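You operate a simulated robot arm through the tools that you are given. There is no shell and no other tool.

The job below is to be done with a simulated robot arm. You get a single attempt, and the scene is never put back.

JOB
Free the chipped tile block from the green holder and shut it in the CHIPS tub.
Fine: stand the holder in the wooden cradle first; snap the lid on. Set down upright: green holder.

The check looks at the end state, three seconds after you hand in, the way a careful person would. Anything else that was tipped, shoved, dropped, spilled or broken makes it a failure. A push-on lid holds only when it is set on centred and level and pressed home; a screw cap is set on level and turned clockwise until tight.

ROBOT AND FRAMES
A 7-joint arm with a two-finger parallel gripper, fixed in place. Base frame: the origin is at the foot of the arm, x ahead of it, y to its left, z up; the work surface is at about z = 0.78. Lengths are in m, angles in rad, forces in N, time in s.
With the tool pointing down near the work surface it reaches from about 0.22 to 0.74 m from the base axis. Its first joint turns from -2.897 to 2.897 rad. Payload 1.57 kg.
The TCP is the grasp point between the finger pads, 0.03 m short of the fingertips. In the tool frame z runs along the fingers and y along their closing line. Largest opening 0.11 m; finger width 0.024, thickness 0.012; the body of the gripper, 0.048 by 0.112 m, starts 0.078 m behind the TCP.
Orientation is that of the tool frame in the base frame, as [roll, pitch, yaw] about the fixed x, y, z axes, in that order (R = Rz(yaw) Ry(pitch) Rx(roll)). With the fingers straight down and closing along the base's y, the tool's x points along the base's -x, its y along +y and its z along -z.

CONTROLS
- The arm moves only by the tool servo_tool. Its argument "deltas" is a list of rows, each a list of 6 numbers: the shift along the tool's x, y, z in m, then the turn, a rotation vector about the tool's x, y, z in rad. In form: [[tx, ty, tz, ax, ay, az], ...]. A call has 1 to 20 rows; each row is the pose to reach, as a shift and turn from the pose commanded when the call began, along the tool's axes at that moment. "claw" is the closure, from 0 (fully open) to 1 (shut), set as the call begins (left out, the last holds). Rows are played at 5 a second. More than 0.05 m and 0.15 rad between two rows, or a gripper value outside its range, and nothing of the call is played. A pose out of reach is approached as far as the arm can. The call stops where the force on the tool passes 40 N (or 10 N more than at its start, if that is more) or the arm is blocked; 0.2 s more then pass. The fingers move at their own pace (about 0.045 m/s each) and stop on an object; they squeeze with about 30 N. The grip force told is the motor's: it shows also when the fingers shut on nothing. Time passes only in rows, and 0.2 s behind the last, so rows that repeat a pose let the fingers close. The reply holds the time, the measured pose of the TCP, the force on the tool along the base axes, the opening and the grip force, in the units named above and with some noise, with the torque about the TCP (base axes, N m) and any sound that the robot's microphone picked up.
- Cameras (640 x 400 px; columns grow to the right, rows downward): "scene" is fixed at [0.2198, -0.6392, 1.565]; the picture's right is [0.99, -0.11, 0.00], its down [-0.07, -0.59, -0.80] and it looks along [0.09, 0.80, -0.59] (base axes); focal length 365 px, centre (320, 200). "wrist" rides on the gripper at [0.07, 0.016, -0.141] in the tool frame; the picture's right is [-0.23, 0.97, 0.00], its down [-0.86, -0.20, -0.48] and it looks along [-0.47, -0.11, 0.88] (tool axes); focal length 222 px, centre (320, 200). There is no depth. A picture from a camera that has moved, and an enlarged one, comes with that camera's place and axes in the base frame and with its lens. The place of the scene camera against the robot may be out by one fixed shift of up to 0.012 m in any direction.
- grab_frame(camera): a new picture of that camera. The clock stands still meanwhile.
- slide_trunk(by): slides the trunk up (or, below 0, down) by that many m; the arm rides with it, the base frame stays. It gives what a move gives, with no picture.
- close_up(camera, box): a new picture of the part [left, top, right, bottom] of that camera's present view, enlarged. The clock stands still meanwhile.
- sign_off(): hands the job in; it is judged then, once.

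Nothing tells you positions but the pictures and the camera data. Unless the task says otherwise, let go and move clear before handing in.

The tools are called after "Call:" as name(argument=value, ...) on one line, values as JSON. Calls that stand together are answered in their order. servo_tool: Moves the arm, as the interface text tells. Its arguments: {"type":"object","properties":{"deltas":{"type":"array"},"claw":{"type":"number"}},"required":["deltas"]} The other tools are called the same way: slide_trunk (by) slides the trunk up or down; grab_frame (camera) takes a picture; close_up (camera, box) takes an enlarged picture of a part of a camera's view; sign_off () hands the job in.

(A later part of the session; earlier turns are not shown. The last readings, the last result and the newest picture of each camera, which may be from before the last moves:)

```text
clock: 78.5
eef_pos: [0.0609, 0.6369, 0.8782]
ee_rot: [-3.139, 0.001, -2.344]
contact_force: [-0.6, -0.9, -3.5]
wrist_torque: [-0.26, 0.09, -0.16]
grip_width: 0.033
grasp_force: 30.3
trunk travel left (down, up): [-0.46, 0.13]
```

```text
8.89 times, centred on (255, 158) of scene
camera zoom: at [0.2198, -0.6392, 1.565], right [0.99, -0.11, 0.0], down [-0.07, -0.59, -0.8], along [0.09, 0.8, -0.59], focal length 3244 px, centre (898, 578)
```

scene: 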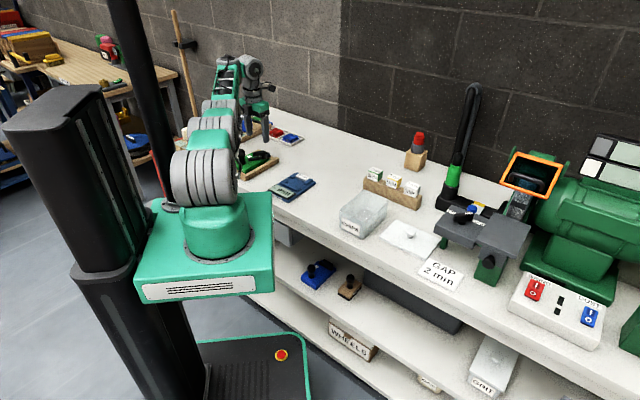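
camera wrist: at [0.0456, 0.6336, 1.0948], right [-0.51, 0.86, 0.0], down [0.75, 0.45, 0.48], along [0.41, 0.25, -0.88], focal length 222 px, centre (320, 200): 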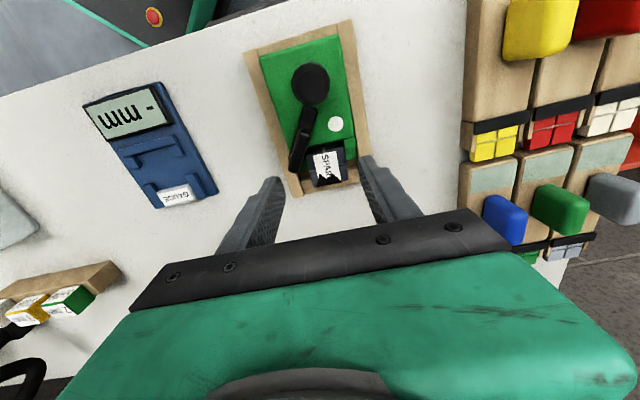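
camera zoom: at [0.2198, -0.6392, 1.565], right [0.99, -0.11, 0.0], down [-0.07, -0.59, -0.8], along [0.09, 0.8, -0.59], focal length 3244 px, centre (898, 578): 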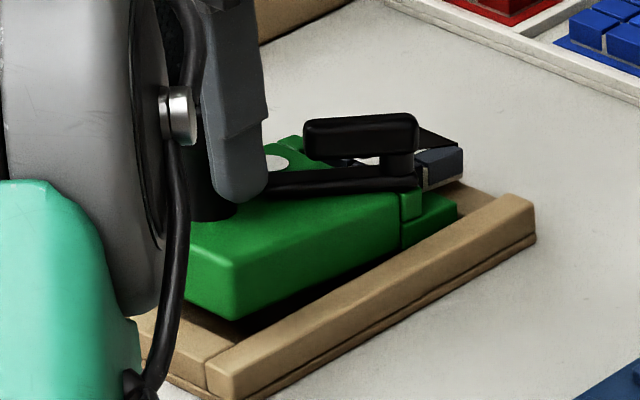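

The yaw is aligned now. I'll shift 1 mm right and lower.

Call:
servo_tool(deltas=[[0, -0.001, 0, 0, 0, 0], [0, -0.0012, 0.003, 0, 0, 0], [0, -0.0012, 0.006, 0, 0, 0], [0, -0.0012, 0.009, 0, 0, 0], [0, -0.0012, 0.012, 0, 0, 0], [0, -0.0012, 0.012, 0, 0, 0]])

Call:
close_up(camera="wrist", box=[220, 80, 420, 220])

Call:
close_up(camera="scene", box=[225, 135, 285, 180])

```text
clock: 79.9
eef_pos: [0.0594, 0.6356, 0.8684]
ee_rot: [3.14, 0.005, -2.344]
contact_force: [-4.3, -3.7, 9.9]
wrist_torque: [0.54, -0.52, -0.01]
grip_width: 0.0331
grasp_force: 29.7
trunk travel left (down, up): [-0.46, 0.13]
```

```text
2.86 times, centred on (320, 150) of wrist
camera zoom: at [-0.0011, 0.5949, 1.0102], right [-0.54, 0.84, 0.0], down [0.74, 0.47, 0.48], along [0.4, 0.26, -0.88], focal length 635 px, centre (320, 343)
```

zoom: 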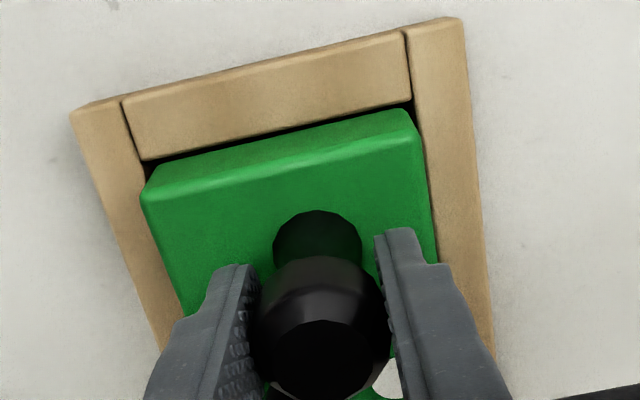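

```text
8.89 times, centred on (255, 158) of scene
camera zoom: at [0.2198, -0.6392, 1.565], right [0.99, -0.11, 0.0], down [-0.07, -0.59, -0.8], along [0.09, 0.8, -0.59], focal length 3244 px, centre (898, 578)
```

zoom: 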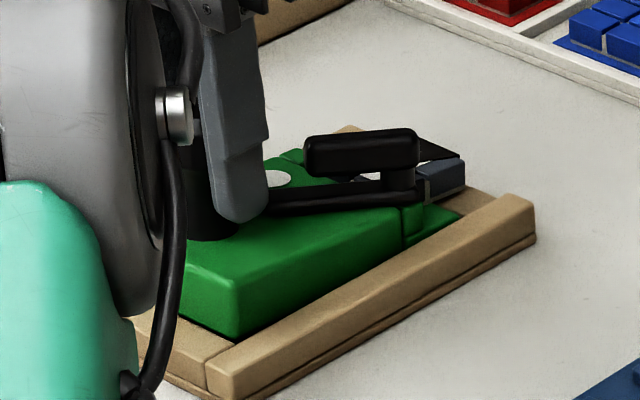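

Now the contact is a clean nose-on-floor contact. I'll release again so the rear can drop.

Call:
servo_tool(deltas=[[0, 0, 0, 0, 0, 0], [0, 0, 0, 0, 0, 0], [0, 0, 0, 0, 0, 0]], claw=0.43)

Call:
close_up(camera="wrist", box=[220, 80, 420, 220])

Call:
close_up(camera="scene", box=[225, 135, 285, 180])

```text
clock: 80.7
eef_pos: [0.0609, 0.6357, 0.8658]
ee_rot: [-3.141, 0.0, -2.344]
contact_force: [0.1, 0.1, -0.5]
wrist_torque: [0.0, 0.03, 0.01]
grip_width: 0.0629
grasp_force: 0.1
trunk travel left (down, up): [-0.46, 0.13]
```

```text
2.86 times, centred on (320, 150) of wrist
camera zoom: at [0.0, 0.5955, 1.0085], right [-0.54, 0.84, 0.0], down [0.74, 0.47, 0.48], along [0.4, 0.26, -0.88], focal length 635 px, centre (320, 343)
```

zoom: 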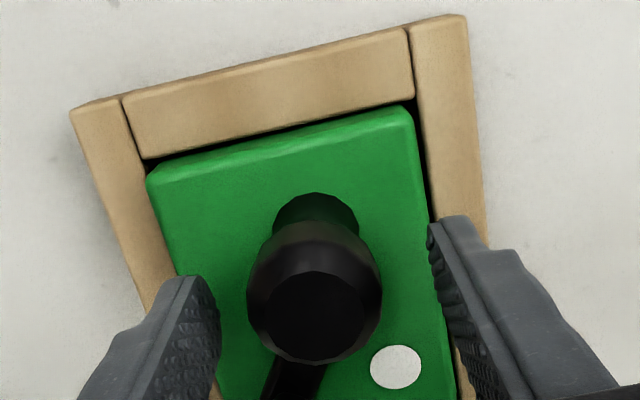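

```text
8.89 times, centred on (255, 158) of scene
camera zoom: at [0.2198, -0.6392, 1.565], right [0.99, -0.11, 0.0], down [-0.07, -0.59, -0.8], along [0.09, 0.8, -0.59], focal length 3244 px, centre (898, 578)
```

zoom: 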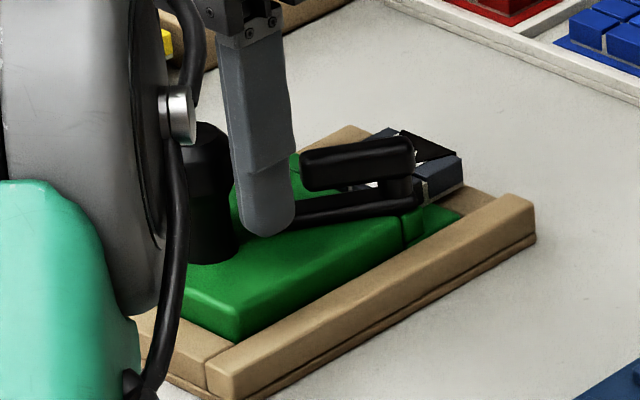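

The rear dropped in and the holder looks seated. I'll rise and view from above.

Call:
servo_tool(deltas=[[0, 0, -0.04, 0, 0, 0], [0, 0, -0.08, 0, 0, 0], [-0.02, 0, -0.1, 0, 0, 0.14], [-0.035, 0, -0.1, 0, 0, 0.28], [-0.045, 0.0, -0.1, 0, 0, 0.42], [-0.045, 0.0, -0.1, 0, 0, 0.56], [-0.045, 0.0, -0.1, 0, 0, 0.56]])

Call:
grab_frame(camera="wrist")

Call:
close_up(camera="wrist", box=[220, 40, 420, 180])

Call:
close_up(camera="scene", box=[225, 135, 285, 180])

```text
clock: 82.3
eef_pos: [0.0908, 0.6672, 0.9663]
ee_rot: [3.14, 0.0, -2.905]
contact_force: [0.2, 0.1, 0.1]
wrist_torque: [-0.01, 0.02, 0.03]
grip_width: 0.0627
grasp_force: 0.0
trunk travel left (down, up): [-0.46, 0.13]
```

```text
taken
camera wrist: at [0.0198, 0.6654, 1.1074], right [-0.01, 1.0, 0.0], down [0.88, 0.01, 0.48], along [0.48, 0.0, -0.88], focal length 222 px, centre (320, 200)
```

wrist: 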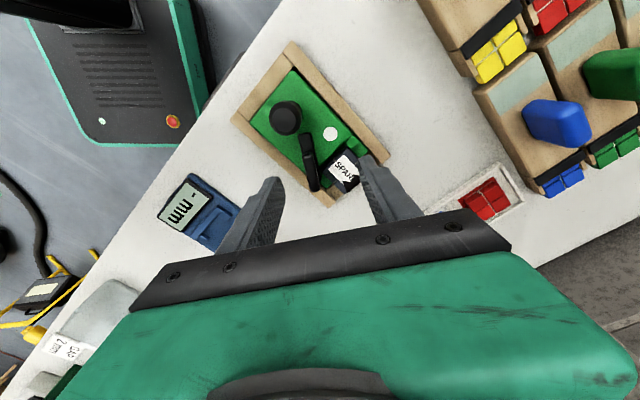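

```text
2.86 times, centred on (320, 110) of wrist
camera zoom: at [0.0198, 0.6654, 1.1074], right [-0.01, 1.0, 0.0], down [0.88, 0.01, 0.48], along [0.48, 0.0, -0.88], focal length 635 px, centre (320, 457)
```

zoom: 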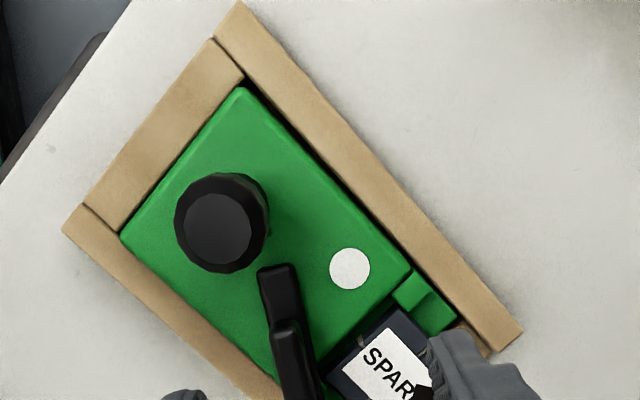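

```text
8.89 times, centred on (255, 158) of scene
camera zoom: at [0.2198, -0.6392, 1.565], right [0.99, -0.11, 0.0], down [-0.07, -0.59, -0.8], along [0.09, 0.8, -0.59], focal length 3244 px, centre (898, 578)
```

zoom: 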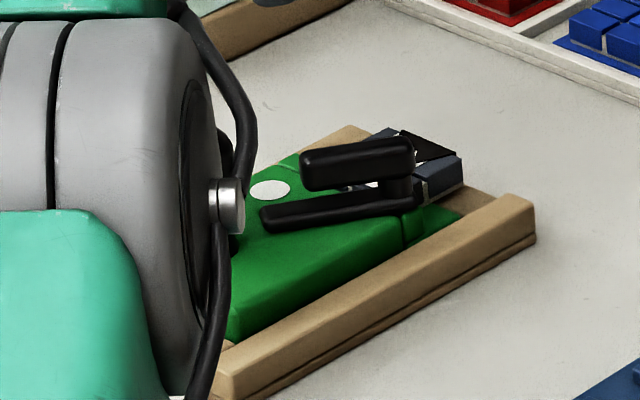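

The holder is seated evenly. The clamp is about 64° open, and I think it must be opened fully to release the tile. I'll get a closer look at the lever.

Call:
close_up(camera="wrist", box=[260, 110, 400, 215])

```text
3.81 times, centred on (330, 162) of wrist
camera zoom: at [0.0198, 0.6654, 1.1074], right [-0.01, 1.0, 0.0], down [0.88, 0.01, 0.48], along [0.48, 0.0, -0.88], focal length 846 px, centre (282, 343)
```

zoom: 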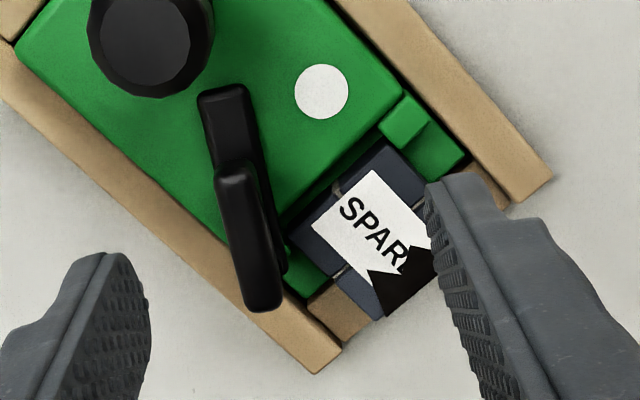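

I'll line up over the lever with its new direction and straddle it again.

Call:
servo_tool(deltas=[[-0.008, -0.009, 0.015, 0, 0, 0.04], [-0.0154, -0.0181, 0.04, 0, 0, 0.075], [-0.0154, -0.0181, 0.07, 0, 0, 0.075], [-0.0154, -0.0181, 0.07, 0, 0, 0.075]], claw=0.6)

Call:
close_up(camera="wrist", box=[220, 100, 420, 230])

```text
clock: 83.3
eef_pos: [0.1094, 0.653, 0.895]
ee_rot: [3.14, 0.001, -2.978]
contact_force: [1.3, -0.1, -0.4]
wrist_torque: [0.0, 0.0, 0.03]
grip_width: 0.044
grasp_force: 0.2
trunk travel left (down, up): [-0.46, 0.13]
```

```text
3.08 times, centred on (320, 165) of wrist
camera zoom: at [0.0394, 0.6574, 1.0373], right [0.07, 1.0, 0.0], down [0.88, -0.06, 0.48], along [0.48, -0.03, -0.88], focal length 684 px, centre (320, 308)
```

zoom: 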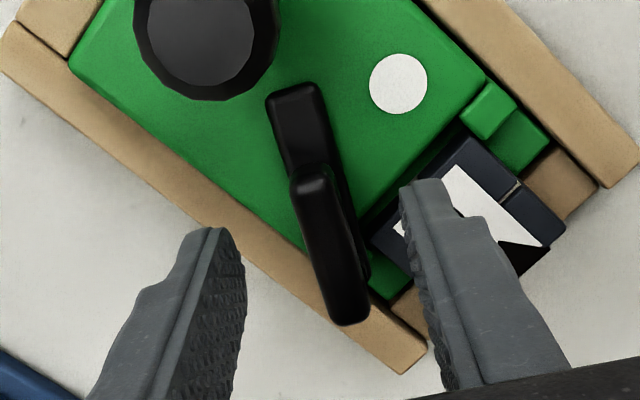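

Good alignment. I'll descend, narrow the straddle and swing the lever further counter-clockwise.

Call:
servo_tool(deltas=[[0, -0.001, 0.013, 0, 0, 0], [0, -0.001, 0.026, 0, 0, 0], [0, -0.001, 0.026, 0, 0, 0]])

Call:
servo_tool(deltas=[[0, 0, 0, 0, 0, 0], [0, 0, 0, 0, 0, 0], [0, 0, 0, 0, 0, 0]], claw=0.82)

Call:
servo_tool(deltas=[[-0.0002, -0.0031, 0, 0, 0, -0.1], [-0.0006, -0.0062, 0, 0, 0, -0.2], [-0.0014, -0.0092, 0, 0, 0, -0.3], [-0.0024, -0.0121, 0, 0, 0, -0.4]])

Call:
close_up(camera="wrist", box=[220, 100, 420, 230])

Call:
close_up(camera="scene", box=[225, 135, 285, 180])

```text
clock: 84.1
eef_pos: [0.1117, 0.651, 0.8699]
ee_rot: [3.141, 0.0, -2.978]
contact_force: [0.2, -0.6, 0.1]
wrist_torque: [0.0, 0.0, 0.03]
grip_width: 0.0442
grasp_force: 0.0
trunk travel left (down, up): [-0.46, 0.13]
```

```text
clock: 84.9
eef_pos: [0.111, 0.6522, 0.8713]
ee_rot: [3.141, 0.001, -2.978]
contact_force: [-0.2, -0.1, -0.4]
wrist_torque: [-0.01, -0.05, 0.01]
grip_width: 0.0199
grasp_force: 0.2
trunk travel left (down, up): [-0.46, 0.13]
```

```text
clock: 85.9
eef_pos: [0.1152, 0.6403, 0.8698]
ee_rot: [-3.14, 0.0, -2.578]
contact_force: [-0.3, 0.9, 1.0]
wrist_torque: [0.02, 0.03, -0.02]
grip_width: 0.0207
grasp_force: 0.7
trunk travel left (down, up): [-0.46, 0.13]
```

```text
3.08 times, centred on (320, 165) of wrist
camera zoom: at [0.0482, 0.6162, 1.0119], right [-0.33, 0.94, 0.0], down [0.83, 0.29, 0.48], along [0.45, 0.16, -0.88], focal length 684 px, centre (320, 308)
```

zoom: 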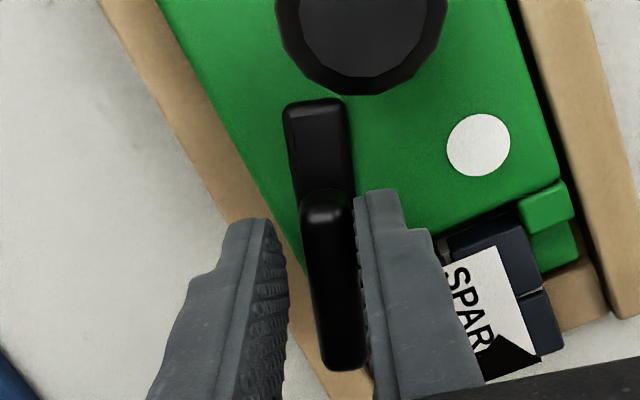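

```text
8.89 times, centred on (255, 158) of scene
camera zoom: at [0.2198, -0.6392, 1.565], right [0.99, -0.11, 0.0], down [-0.07, -0.59, -0.8], along [0.09, 0.8, -0.59], focal length 3244 px, centre (898, 578)
```

zoom: 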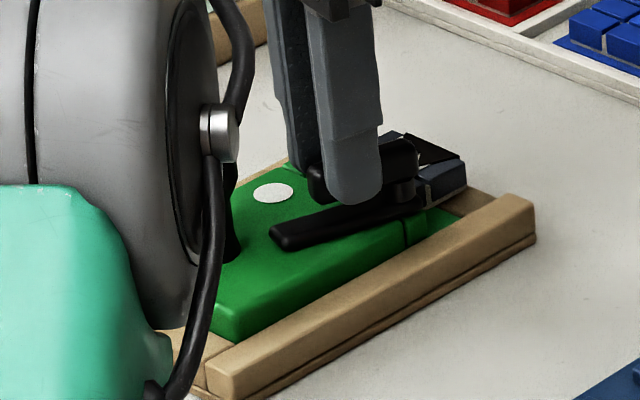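

It still swings freely. I'll continue toward the end stop.

Call:
servo_tool(deltas=[[-0.0002, -0.0031, 0, 0, 0, -0.1], [-0.0006, -0.0062, 0, 0, 0, -0.2], [-0.0014, -0.0092, 0, 0, 0, -0.3], [-0.0024, -0.0121, 0, 0, 0, -0.4]])

Call:
close_up(camera="wrist", box=[220, 100, 420, 230])

Call:
close_up(camera="scene", box=[225, 135, 285, 180])

```text
clock: 86.9
eef_pos: [0.1233, 0.6324, 0.8709]
ee_rot: [3.14, 0.001, -2.179]
contact_force: [-3.0, 4.2, 0.1]
wrist_torque: [0.16, 0.08, -0.05]
grip_width: 0.0241
grasp_force: 1.9
trunk travel left (down, up): [-0.46, 0.13]
```

```text
3.08 times, centred on (320, 165) of wrist
camera zoom: at [0.0705, 0.5838, 1.0122], right [-0.67, 0.74, 0.0], down [0.65, 0.59, 0.48], along [0.36, 0.32, -0.88], focal length 684 px, centre (320, 308)
```

zoom: 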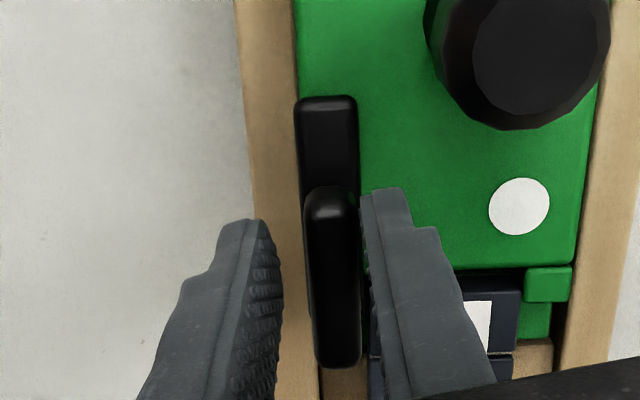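

```text
8.89 times, centred on (255, 158) of scene
camera zoom: at [0.2198, -0.6392, 1.565], right [0.99, -0.11, 0.0], down [-0.07, -0.59, -0.8], along [0.09, 0.8, -0.59], focal length 3244 px, centre (898, 578)
```

zoom: 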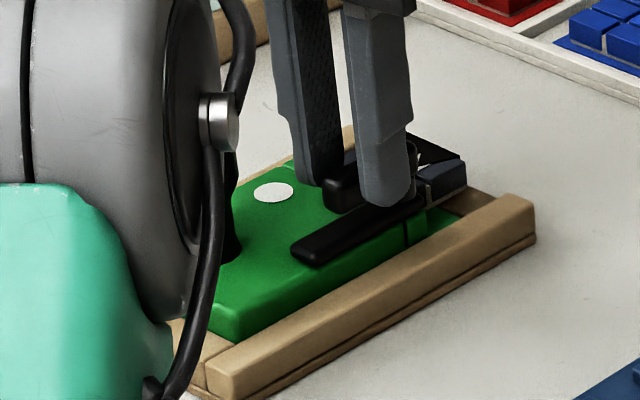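

The clamp is now parallel to the holder's axis and has reached its stop, fully open. I'll rise, turn back to the tile-grasp yaw, tilt, and re-measure the tile.

Call:
servo_tool(deltas=[[0, 0.001, -0.03, 0, 0, 0], [0, 0.001, -0.07, 0, 0, 0.05], [0, 0.001, -0.085, 0, 0, 0.12], [0, 0.001, -0.085, 0, 0, 0.194], [0, 0.001, -0.085, 0, 0, 0.194]])

Call:
servo_tool(deltas=[[0, 0, 0, 0, -0.1, 0], [0, 0, 0, 0, -0.2, 0], [0, 0, 0, 0, -0.2, 0]], claw=0.43)

Call:
grab_frame(camera="wrist")

Call:
close_up(camera="wrist", box=[240, 60, 440, 200])

```text
clock: 88.1
eef_pos: [0.123, 0.6319, 0.9564]
ee_rot: [-3.141, -0.002, -2.374]
contact_force: [0.2, 0.5, 0.8]
wrist_torque: [0.03, 0.0, -0.03]
grip_width: 0.0199
grasp_force: 0.1
trunk travel left (down, up): [-0.46, 0.13]
```

```text
clock: 88.9
eef_pos: [0.1241, 0.6323, 0.9556]
ee_rot: [-3.141, 0.203, -2.374]
contact_force: [-1.0, -0.8, -0.7]
wrist_torque: [-0.02, -0.01, 0.03]
grip_width: 0.0628
grasp_force: 0.1
trunk travel left (down, up): [-0.46, 0.13]
```

```text
taken
camera wrist: at [0.0424, 0.5761, 1.0807], right [-0.52, 0.85, 0.05], down [0.67, 0.37, 0.64], along [0.53, 0.36, -0.77], focal length 222 px, centre (320, 200)
```

wrist: 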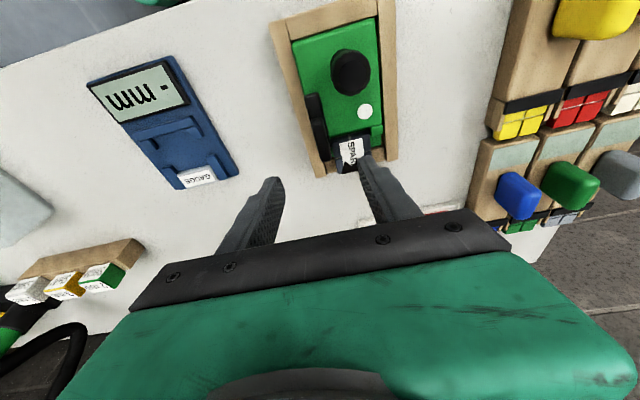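

```text
2.86 times, centred on (340, 130) of wrist
camera zoom: at [0.0424, 0.5761, 1.0807], right [-0.52, 0.85, 0.05], down [0.67, 0.37, 0.64], along [0.53, 0.36, -0.77], focal length 635 px, centre (263, 400)
```

zoom: 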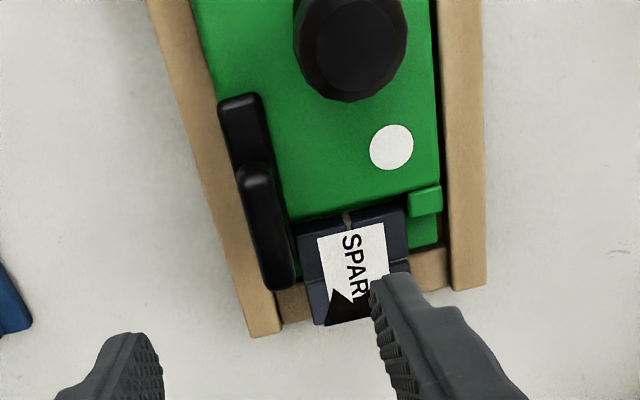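

Now I'll move to the pre-grasp position over the front of the tile.

Call:
servo_tool(deltas=[[-0.0115, 0.0099, 0.021, 0, 0, 0], [-0.023, 0.0197, 0.042, 0, 0, 0], [-0.0345, 0.0296, 0.063, 0, 0, 0], [-0.046, 0.0394, 0.0843, 0, 0, 0], [-0.046, 0.0394, 0.0843, 0, 0, 0]])

Call:
close_up(camera="wrist", box=[230, 90, 430, 230])

```text
clock: 90.1
eef_pos: [0.1414, 0.7044, 0.8819]
ee_rot: [3.141, 0.201, -2.373]
contact_force: [0.4, 0.5, -0.9]
wrist_torque: [-0.01, 0.0, -0.02]
grip_width: 0.0629
grasp_force: 0.0
trunk travel left (down, up): [-0.46, 0.13]
```

```text
2.86 times, centred on (330, 160) of wrist
camera zoom: at [0.0601, 0.6487, 1.0074], right [-0.52, 0.85, 0.05], down [0.67, 0.37, 0.64], along [0.53, 0.36, -0.77], focal length 635 px, centre (291, 314)
```

zoom: 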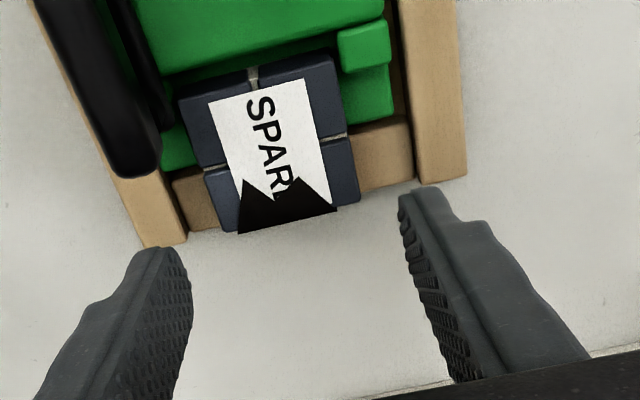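

The tile has now shifted about 6 mm forward relative to the holder, so it's loose. The tool is right above it, so I'll descend and grip.

Call:
servo_tool(deltas=[[0.003, 0, 0.0147, 0, 0, 0], [0.006, 0, 0.0294, 0, 0, 0], [0.0076, 0, 0.037, 0, 0, 0], [0.0089, 0, 0.0441, 0, 0, 0], [0.0089, 0, 0.0441, 0, 0, 0]])

Call:
close_up(camera="wrist", box=[230, 90, 430, 230])

Call:
servo_tool(deltas=[[0, 0, 0, 0, 0, 0], [0, 0, 0, 0, 0, 0], [0, 0, 0, 0, 0, 0], [0, 0, 0, 0, 0, 0]], claw=1.0)

Call:
close_up(camera="wrist", box=[230, 90, 430, 230])

```text
clock: 91.3
eef_pos: [0.1385, 0.7038, 0.8362]
ee_rot: [3.141, 0.201, -2.373]
contact_force: [-0.2, 0.7, 0.4]
wrist_torque: [0.02, -0.01, -0.01]
grip_width: 0.0627
grasp_force: 0.0
trunk travel left (down, up): [-0.46, 0.13]
```

```text
2.86 times, centred on (330, 160) of wrist
camera zoom: at [0.0589, 0.6478, 0.9629], right [-0.52, 0.86, 0.04], down [0.67, 0.37, 0.64], along [0.53, 0.36, -0.77], focal length 635 px, centre (291, 314)
```

zoom: 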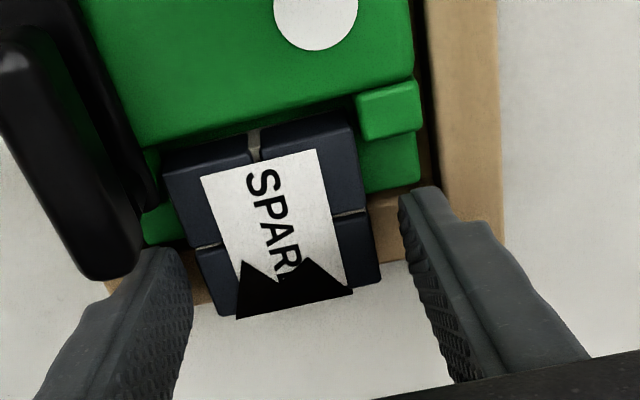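

```text
clock: 92.3
eef_pos: [0.1406, 0.7036, 0.8379]
ee_rot: [-3.141, 0.2, -2.373]
contact_force: [1.3, -1.4, 0.4]
wrist_torque: [-0.05, 0.0, 0.04]
grip_width: 0.0492
grasp_force: 30.5
trunk travel left (down, up): [-0.46, 0.13]
```

```text
2.86 times, centred on (330, 160) of wrist
camera zoom: at [0.0589, 0.6478, 0.963], right [-0.52, 0.86, 0.04], down [0.67, 0.37, 0.64], along [0.53, 0.36, -0.77], focal length 635 px, centre (291, 314)
```

zoom: 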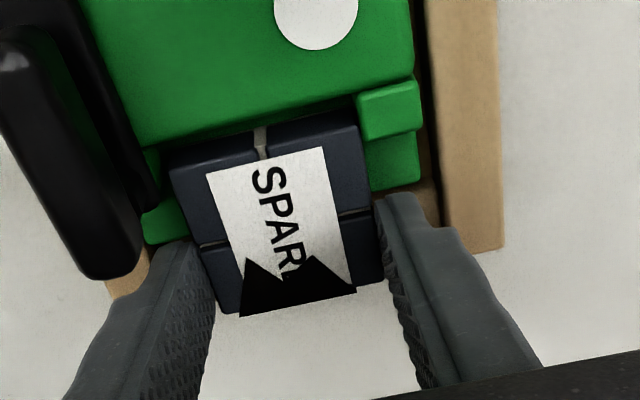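

The tile moved alone as the fingers closed, so it's free. I'll lift a few mm and check the load.

Call:
servo_tool(deltas=[[-0.0006, 0, -0.0029, 0, 0, 0], [-0.0012, 0, -0.0059, 0, 0, 0], [-0.0012, 0, -0.0059, 0, 0, 0]])

Call:
close_up(camera="scene", box=[235, 130, 295, 175])

Call:
close_up(camera="wrist", box=[230, 90, 430, 230])

```text
clock: 93.1
eef_pos: [0.1386, 0.7034, 0.8434]
ee_rot: [3.141, 0.201, -2.373]
contact_force: [-0.2, -1.0, -0.2]
wrist_torque: [0.01, 0.02, -0.01]
grip_width: 0.0492
grasp_force: 30.0
trunk travel left (down, up): [-0.46, 0.13]
```

```text
8.89 times, centred on (265, 152) of scene
camera zoom: at [0.2198, -0.6392, 1.565], right [0.99, -0.11, 0.0], down [-0.07, -0.59, -0.8], along [0.09, 0.8, -0.59], focal length 3244 px, centre (809, 622)
```

zoom: 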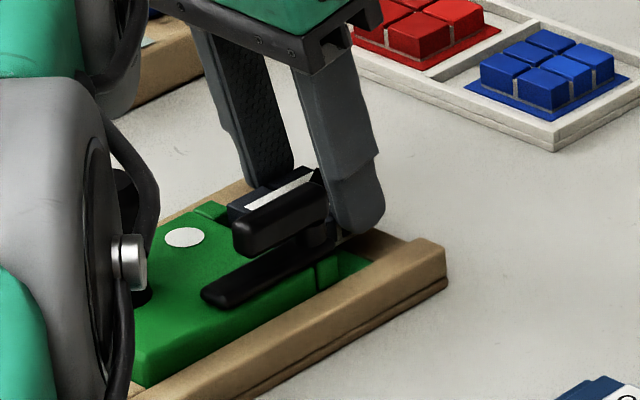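

```text
2.86 times, centred on (330, 160) of wrist
camera zoom: at [0.0593, 0.6473, 0.9681], right [-0.52, 0.85, 0.05], down [0.67, 0.37, 0.64], along [0.53, 0.36, -0.77], focal length 635 px, centre (291, 314)
```

zoom: 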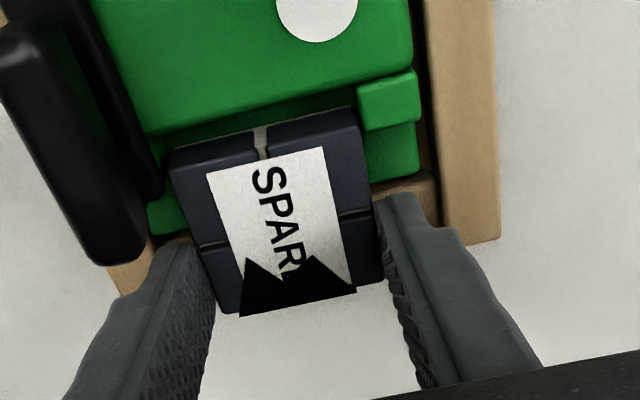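

The tile is free and the holder stays put. I'll lift it clear and carry it away from the holder toward the tub.

Call:
servo_tool(deltas=[[-0.004, 0, -0.0196, 0, 0, 0], [-0.0079, 0, -0.0392, 0, 0, 0], [-0.0079, -0.03, -0.059, 0, 0, 0], [-0.0079, -0.07, -0.078, 0, 0, 0], [-0.0079, -0.11, -0.09, 0, 0, 0]])

Call:
grab_frame(camera="scene")

Call:
grab_frame(camera="wrist")

```text
clock: 94.3
eef_pos: [0.2092, 0.6162, 0.9322]
ee_rot: [-3.14, 0.2, -2.374]
contact_force: [0.3, -0.7, -1.4]
wrist_torque: [-0.02, -0.03, -0.01]
grip_width: 0.0493
grasp_force: 30.5
trunk travel left (down, up): [-0.46, 0.13]
```

```text
taken
```

scene: 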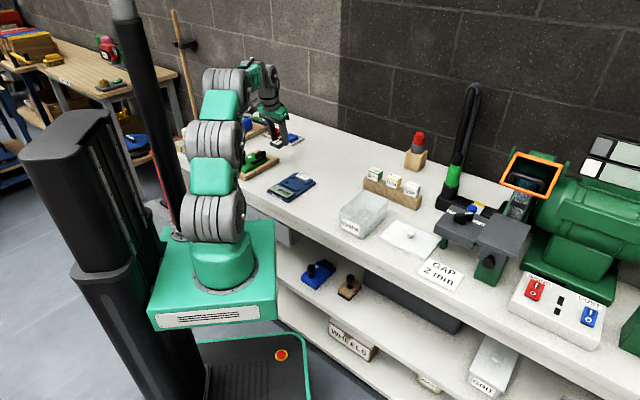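

```text
taken
camera wrist: at [0.128, 0.5606, 1.0585], right [-0.52, 0.86, 0.04], down [0.67, 0.37, 0.64], along [0.53, 0.36, -0.77], focal length 222 px, centre (320, 200)
```

wrist: 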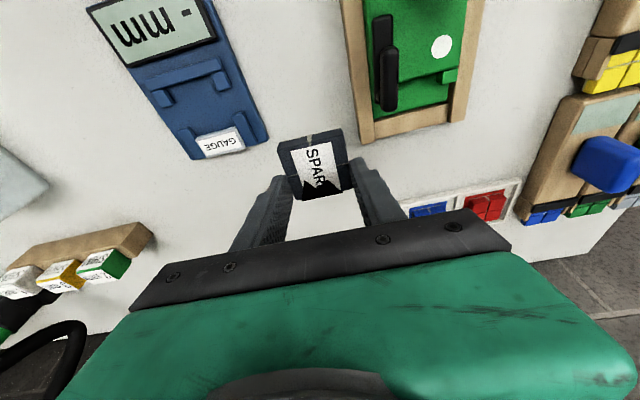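

The tile is clear and the holder stays in the cradle. I'll level the tool and carry the tile over to the tub area, keeping high.

Call:
servo_tool(deltas=[[0.0006, -0.04, -0.02, 0, 0.07, 0], [0.0012, -0.08, -0.04, 0, 0.14, 0], [0.002, -0.125, -0.055, 0, 0.2, 0], [0.003, -0.17, -0.06, 0, 0.2, 0], [0.003, -0.215, -0.06, 0, 0.2, 0], [0.004, -0.26, -0.06, 0, 0.2, 0], [0.005, -0.305, -0.06, 0, 0.2, 0], [0.005, -0.35, -0.06, 0, 0.2, 0], [0.006, -0.395, -0.06, 0, 0.2, 0], [0.006, -0.4366, -0.06, 0, 0.2, 0], [0.006, -0.4366, -0.06, 0, 0.2, 0]])

Call:
grab_frame(camera="wrist")

Call:
close_up(camera="wrist", box=[200, 0, 460, 180])

Call:
grab_frame(camera="scene")

```text
clock: 96.7
eef_pos: [0.5003, 0.2915, 0.9889]
ee_rot: [3.141, 0.001, -2.375]
contact_force: [-1.1, 0.6, -0.6]
wrist_torque: [-0.02, 0.0, -0.05]
grip_width: 0.0493
grasp_force: 30.7
trunk travel left (down, up): [-0.46, 0.13]
```

```text
taken
camera wrist: at [0.4393, 0.2539, 1.1322], right [-0.51, 0.86, 0.0], down [0.75, 0.45, 0.48], along [0.41, 0.25, -0.88], focal length 222 px, centre (320, 200)
```

wrist: 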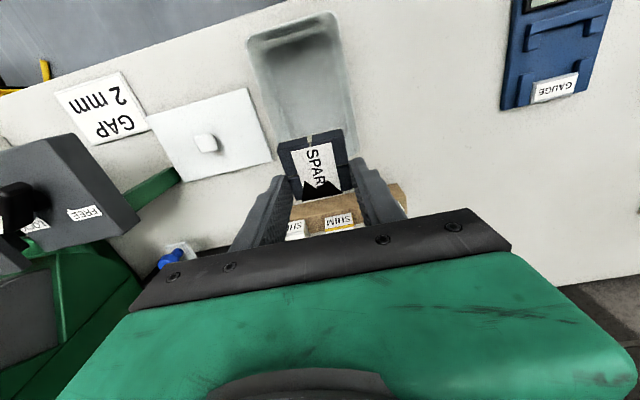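

```text
2.22 times, centred on (330, 90) of wrist
camera zoom: at [0.4393, 0.2539, 1.1322], right [-0.51, 0.86, 0.0], down [0.75, 0.45, 0.48], along [0.41, 0.25, -0.88], focal length 494 px, centre (298, 444)
```

zoom: 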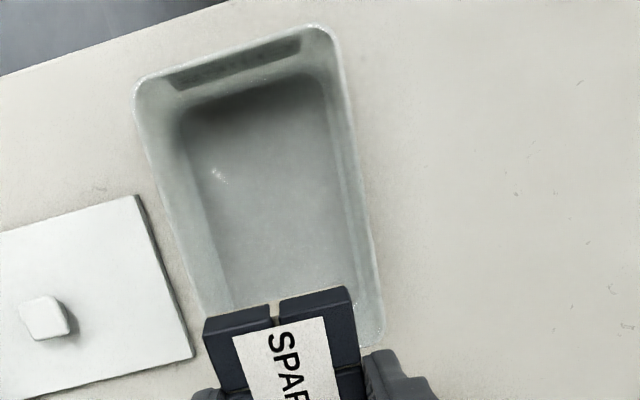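

```text
taken
```

scene: 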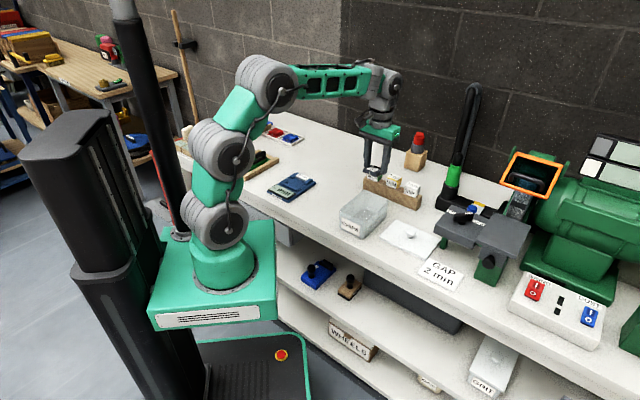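

The tub's rim centre is near (0.467, 0.255), with its long side at 45°. I'll turn 90° so the fingers open along the tub's long direction, and move over its centre.

Call:
servo_tool(deltas=[[0.0045, -0.0013, 0, 0, 0, 0.143], [0.009, -0.0026, 0, 0, 0, 0.286], [0.0135, -0.0039, 0, 0, 0, 0.429], [0.018, -0.0052, 0, 0, 0, 0.572], [0.0225, -0.0065, 0, 0, 0, 0.715], [0.027, -0.0078, 0, 0, 0, 0.858], [0.0315, -0.0091, 0, 0, 0, 1.0], [0.036, -0.0104, 0, 0, 0, 1.143], [0.0405, -0.0117, 0, 0, 0, 1.286], [0.045, -0.013, 0, 0, 0, 1.429], [0.0494, -0.0142, 0, 0, 0, 1.571], [0.0494, -0.0142, 0.03, 0, 0, 1.571], [0.0494, -0.0142, 0.03, 0, 0, 1.571]])

Call:
grab_frame(camera="wrist")

Call:
close_up(camera="scene", box=[320, 140, 440, 260])

```text
clock: 99.5
eef_pos: [0.475, 0.2451, 0.9601]
ee_rot: [3.141, 0.001, 2.339]
contact_force: [-0.3, 0.7, -0.9]
wrist_torque: [-0.01, 0.02, 0.01]
grip_width: 0.049
grasp_force: 29.8
trunk travel left (down, up): [-0.46, 0.13]
```

```text
taken
camera wrist: at [0.439, 0.3062, 1.1029], right [0.86, 0.51, 0.0], down [0.45, -0.75, 0.48], along [0.25, -0.41, -0.88], focal length 222 px, centre (320, 200)
```

wrist: 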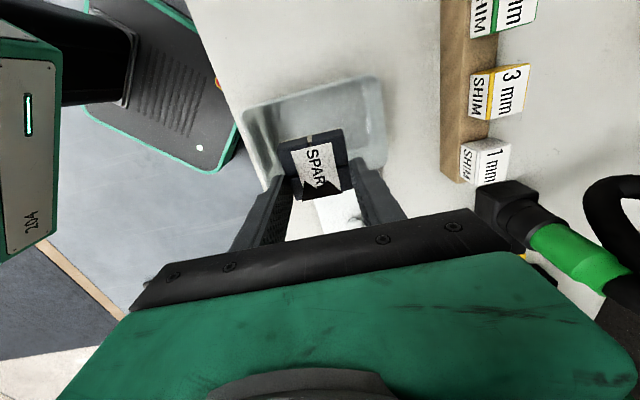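

```text
3.33 times, centred on (380, 200) of scene
camera zoom: at [0.2198, -0.6392, 1.565], right [0.99, -0.11, 0.0], down [-0.07, -0.59, -0.8], along [0.09, 0.8, -0.59], focal length 1217 px, centre (120, 200)
```

zoom: 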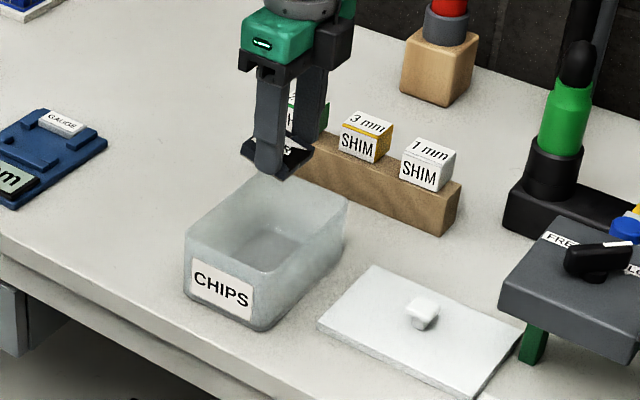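

The tile is over the tub's centre. I'll lower it in.

Call:
servo_tool(deltas=[[0, 0, 0.03, 0, 0, 0], [0, 0, 0.06, 0, 0, 0], [0, 0, 0.085, 0, 0, 0], [0, 0, 0.1, 0, 0, 0], [0, 0, 0.1, 0, 0, 0]])

Call:
close_up(camera="scene", box=[335, 170, 405, 250])

Call:
grab_frame(camera="wrist")

```text
clock: 100.7
eef_pos: [0.4755, 0.2462, 0.8604]
ee_rot: [-3.14, -0.001, 2.338]
contact_force: [0.4, 0.6, -0.9]
wrist_torque: [-0.01, 0.01, 0.0]
grip_width: 0.0492
grasp_force: 29.8
trunk travel left (down, up): [-0.46, 0.13]
```

```text
5.00 times, centred on (370, 210) of scene
camera zoom: at [0.2198, -0.6392, 1.565], right [0.99, -0.11, 0.0], down [-0.07, -0.59, -0.8], along [0.09, 0.8, -0.59], focal length 1825 px, centre (70, 150)
```

zoom: 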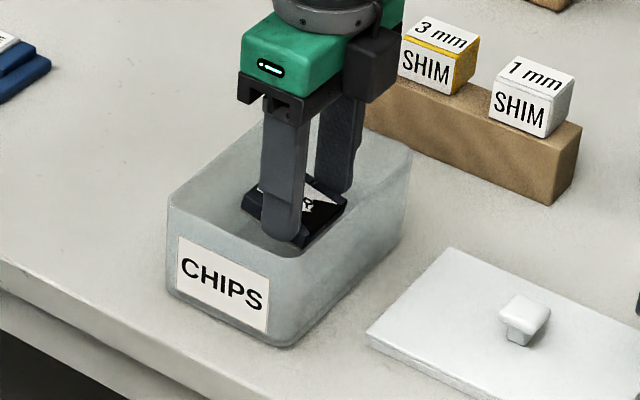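

```text
taken
camera wrist: at [0.439, 0.3075, 1.0021], right [0.86, 0.51, 0.0], down [0.45, -0.75, 0.48], along [0.25, -0.41, -0.88], focal length 222 px, centre (320, 200)
```

wrist: 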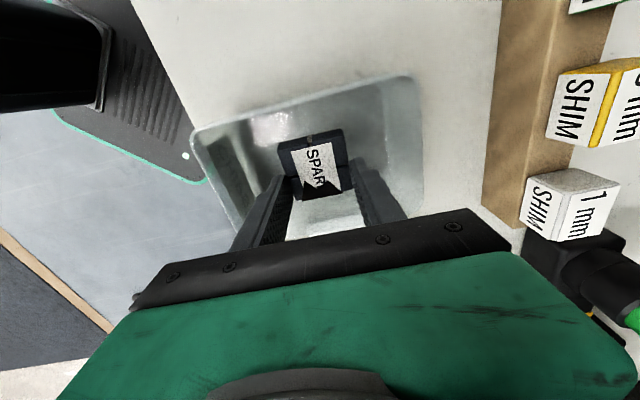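

It's inside. I'll lower the rest until it touches the floor or nearly so.

Call:
servo_tool(deltas=[[0, 0, 0.01, 0, 0, 0], [0, 0, 0.018, 0, 0, 0], [0, 0, 0.024, 0, 0, 0], [0, 0, 0.029, 0, 0, 0], [0, 0, 0.029, 0, 0, 0]])

Call:
close_up(camera="scene", box=[335, 170, 405, 250])

```text
clock: 101.9
eef_pos: [0.4755, 0.2461, 0.8313]
ee_rot: [-3.141, -0.001, 2.339]
contact_force: [0.6, -0.2, -0.1]
wrist_torque: [-0.03, -0.02, 0.03]
grip_width: 0.0491
grasp_force: 30.0
trunk travel left (down, up): [-0.46, 0.13]
```

```text
5.00 times, centred on (370, 210) of scene
camera zoom: at [0.2198, -0.6392, 1.565], right [0.99, -0.11, 0.0], down [-0.07, -0.59, -0.8], along [0.09, 0.8, -0.59], focal length 1825 px, centre (70, 150)
```

zoom: 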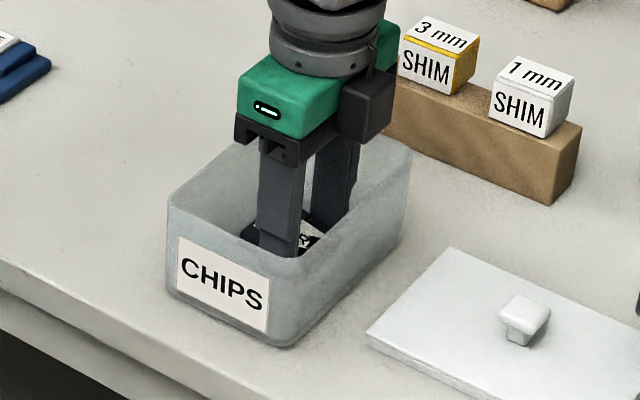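

No contact yet. I'll lower a few more millimetres, then release gently.

Call:
servo_tool(deltas=[[0, 0, 0.002, 0, 0, 0], [0, 0, 0.004, 0, 0, 0], [0, 0, 0.006, 0, 0, 0]])

Call:
servo_tool(deltas=[[0, 0, 0, 0, 0, 0], [0, 0, 0, 0, 0, 0], [0, 0, 0, 0, 0, 0]], claw=0.42)

Call:
servo_tool(deltas=[[0, 0, -0.03, 0, 0, 0], [0, 0, -0.07, 0, 0, 0], [0, 0, -0.11, 0, 0, 0], [0, 0, -0.13, 0, 0, 0]])

Call:
grab_frame(camera="wrist")

Call:
close_up(camera="scene", box=[335, 170, 435, 260])

```text
clock: 102.7
eef_pos: [0.4751, 0.2453, 0.8252]
ee_rot: [3.14, 0.001, 2.34]
contact_force: [-1.1, 0.3, -0.5]
wrist_torque: [0.0, -0.01, -0.02]
grip_width: 0.0491
grasp_force: 30.3
trunk travel left (down, up): [-0.46, 0.13]
```

```text
clock: 103.5
eef_pos: [0.4741, 0.2469, 0.8264]
ee_rot: [3.14, 0.001, 2.338]
contact_force: [0.2, 0.1, -0.5]
wrist_torque: [0.0, 0.01, 0.0]
grip_width: 0.0637
grasp_force: 0.0
trunk travel left (down, up): [-0.46, 0.13]
```

```text
clock: 104.5
eef_pos: [0.474, 0.2484, 0.9558]
ee_rot: [3.141, 0.0, 2.337]
contact_force: [0.4, 0.8, 0.1]
wrist_torque: [0.03, 0.01, -0.02]
grip_width: 0.0637
grasp_force: 0.0
trunk travel left (down, up): [-0.46, 0.13]
```

```text
taken
camera wrist: at [0.4375, 0.3084, 1.0977], right [0.86, 0.51, 0.0], down [0.45, -0.75, 0.48], along [0.25, -0.41, -0.88], focal length 222 px, centre (320, 200)
```

wrist: 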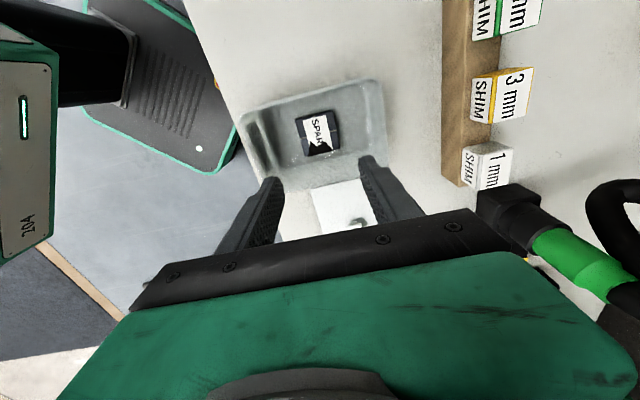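

```text
4.44 times, centred on (385, 215) of scene
camera zoom: at [0.2198, -0.6392, 1.565], right [0.99, -0.11, 0.0], down [-0.07, -0.59, -0.8], along [0.09, 0.8, -0.59], focal length 1622 px, centre (31, 133)
```

zoom: 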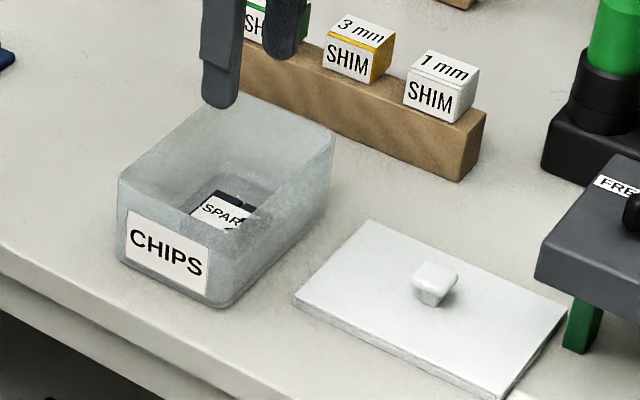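

The chipped tile lies flat in the tub. Next is the lid, so I'll go over it and measure it along with its small knob.

Call:
servo_tool(deltas=[[-0.04, 0.001, -0.01, 0, 0, 0], [-0.08, 0.002, -0.02, 0, 0, 0], [-0.12, 0.003, -0.02, 0, 0, 0], [-0.16, 0.004, -0.02, 0, 0, 0], [-0.2, 0.005, -0.02, 0, 0, 0], [-0.2, 0.005, -0.02, 0, 0, 0]])

Call:
grab_frame(camera="wrist")

Call:
close_up(camera="wrist", box=[200, 20, 440, 180])

Call:
close_up(camera="scene", box=[375, 205, 445, 265])

```text
clock: 105.9
eef_pos: [0.6175, 0.107, 0.9758]
ee_rot: [3.139, -0.001, 2.338]
contact_force: [0.0, -0.2, -0.5]
wrist_torque: [0.0, -0.01, -0.03]
grip_width: 0.0636
grasp_force: 0.1
trunk travel left (down, up): [-0.46, 0.13]
```

```text
taken
camera wrist: at [0.5812, 0.168, 1.1173], right [0.86, 0.51, 0.0], down [0.45, -0.75, 0.48], along [0.25, -0.41, -0.88], focal length 222 px, centre (320, 200)
```

wrist: 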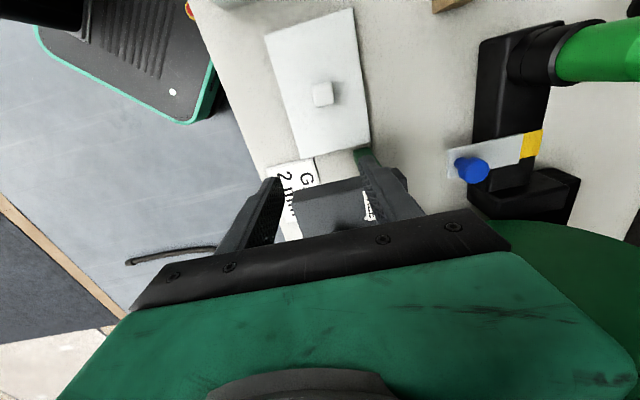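

```text
2.50 times, centred on (320, 100) of wrist
camera zoom: at [0.5812, 0.168, 1.1173], right [0.86, 0.51, 0.0], down [0.45, -0.75, 0.48], along [0.25, -0.41, -0.88], focal length 555 px, centre (320, 450)
```

zoom: 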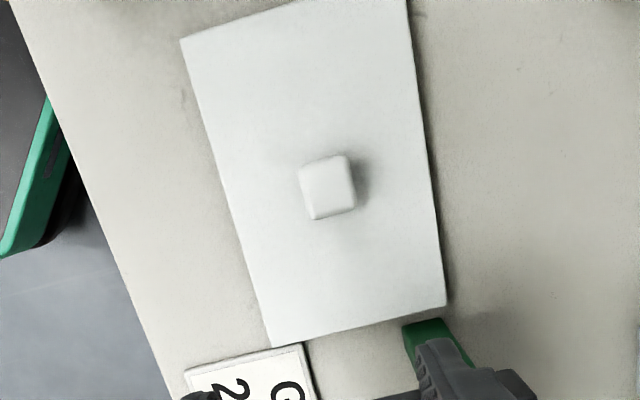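

```text
6.67 times, centred on (410, 235) of scene
camera zoom: at [0.2198, -0.6392, 1.565], right [0.99, -0.11, 0.0], down [-0.07, -0.59, -0.8], along [0.09, 0.8, -0.59], focal length 2433 px, centre (-280, -33)
```

zoom: 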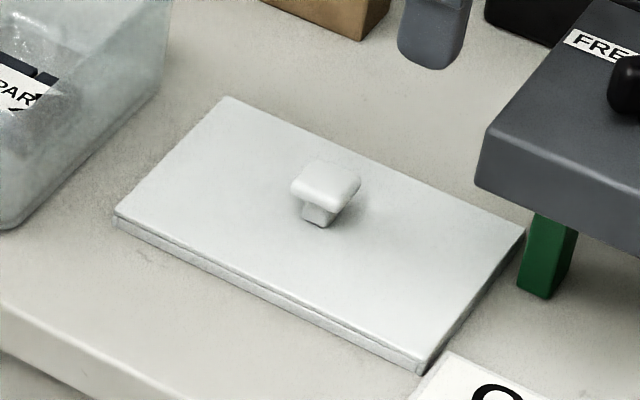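

The lid is about 0.107 × 0.153 m with its long axis at −46°, so it must turn 90° to match the tub. Its knob is near (0.594, 0.154), so I'll go above that.

Call:
servo_tool(deltas=[[0.025, 0.0077, 0.02, 0, 0, 0], [0.0498, 0.0154, 0.04, 0, 0, 0], [0.0498, 0.0154, 0.07, 0, 0, 0], [0.0498, 0.0154, 0.095, 0, 0, 0], [0.0498, 0.0154, 0.095, 0, 0, 0]])

Call:
close_up(camera="wrist", box=[210, 80, 430, 230])

Call:
close_up(camera="scene", box=[365, 175, 465, 265])

```text
clock: 107.1
eef_pos: [0.5928, 0.1537, 0.8795]
ee_rot: [3.139, -0.001, 2.34]
contact_force: [-0.1, 0.0, -0.5]
wrist_torque: [0.01, 0.0, 0.01]
grip_width: 0.0639
grasp_force: 0.1
trunk travel left (down, up): [-0.46, 0.13]
```

```text
2.67 times, centred on (320, 155) of wrist
camera zoom: at [0.5565, 0.2133, 1.0217], right [0.86, 0.51, 0.0], down [0.45, -0.75, 0.48], along [0.25, -0.41, -0.88], focal length 592 px, centre (320, 320)
```

zoom: 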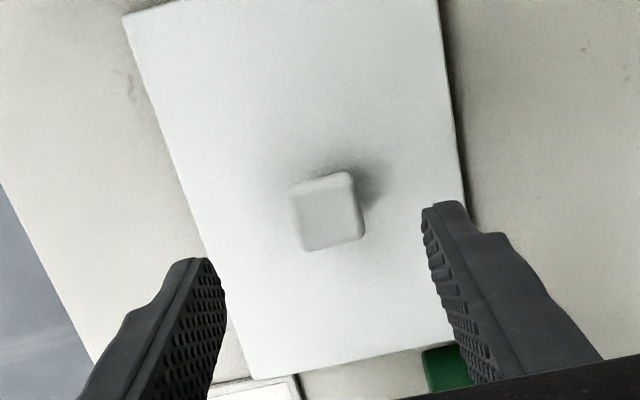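

```text
4.44 times, centred on (415, 220) of scene
camera zoom: at [0.2198, -0.6392, 1.565], right [0.99, -0.11, 0.0], down [-0.07, -0.59, -0.8], along [0.09, 0.8, -0.59], focal length 1622 px, centre (-102, 111)
```

zoom: 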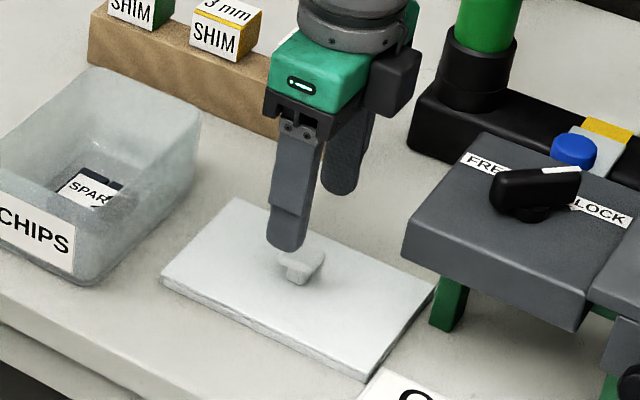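

Alignment is within about 2 mm. I'll descend around the knob and grip.

Call:
servo_tool(deltas=[[0, 0.0017, 0.02, 0, 0, 0], [0, 0.0017, 0.04, 0, 0, 0], [0, 0.0017, 0.0525, 0, 0, 0], [0, 0.0017, 0.0525, 0, 0, 0]])

Call:
servo_tool(deltas=[[0, 0, 0, 0, 0, 0], [0, 0, 0, 0, 0, 0], [0, 0, 0, 0, 0, 0], [0, 0, 0, 0, 0, 0]], claw=1.0)

Call:
close_up(camera="wrist", box=[210, 80, 430, 230])

Call:
close_up(camera="scene", box=[375, 195, 445, 255])

```text
clock: 108.1
eef_pos: [0.5967, 0.1534, 0.827]
ee_rot: [-3.141, 0.0, 2.339]
contact_force: [0.2, 0.4, 0.3]
wrist_torque: [-0.03, -0.01, -0.03]
grip_width: 0.0637
grasp_force: 0.0
trunk travel left (down, up): [-0.46, 0.13]
```

```text
clock: 109.1
eef_pos: [0.5957, 0.1537, 0.8284]
ee_rot: [3.14, 0.0, 2.339]
contact_force: [-0.5, -0.1, -0.7]
wrist_torque: [-0.01, 0.03, -0.01]
grip_width: 0.0246
grasp_force: 28.6
trunk travel left (down, up): [-0.46, 0.13]
```

```text
2.67 times, centred on (320, 155) of wrist
camera zoom: at [0.5591, 0.2141, 0.9703], right [0.86, 0.51, 0.0], down [0.45, -0.75, 0.48], along [0.25, -0.41, -0.88], focal length 592 px, centre (320, 320)
```

zoom: 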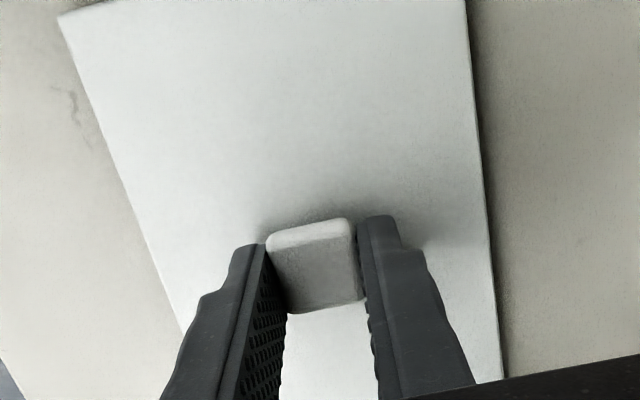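

```text
6.67 times, centred on (410, 225) of scene
camera zoom: at [0.2198, -0.6392, 1.565], right [0.99, -0.11, 0.0], down [-0.07, -0.59, -0.8], along [0.09, 0.8, -0.59], focal length 2433 px, centre (-280, 33)
```

zoom: 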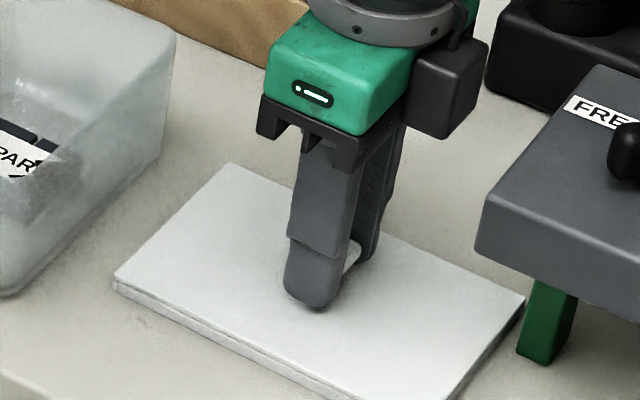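

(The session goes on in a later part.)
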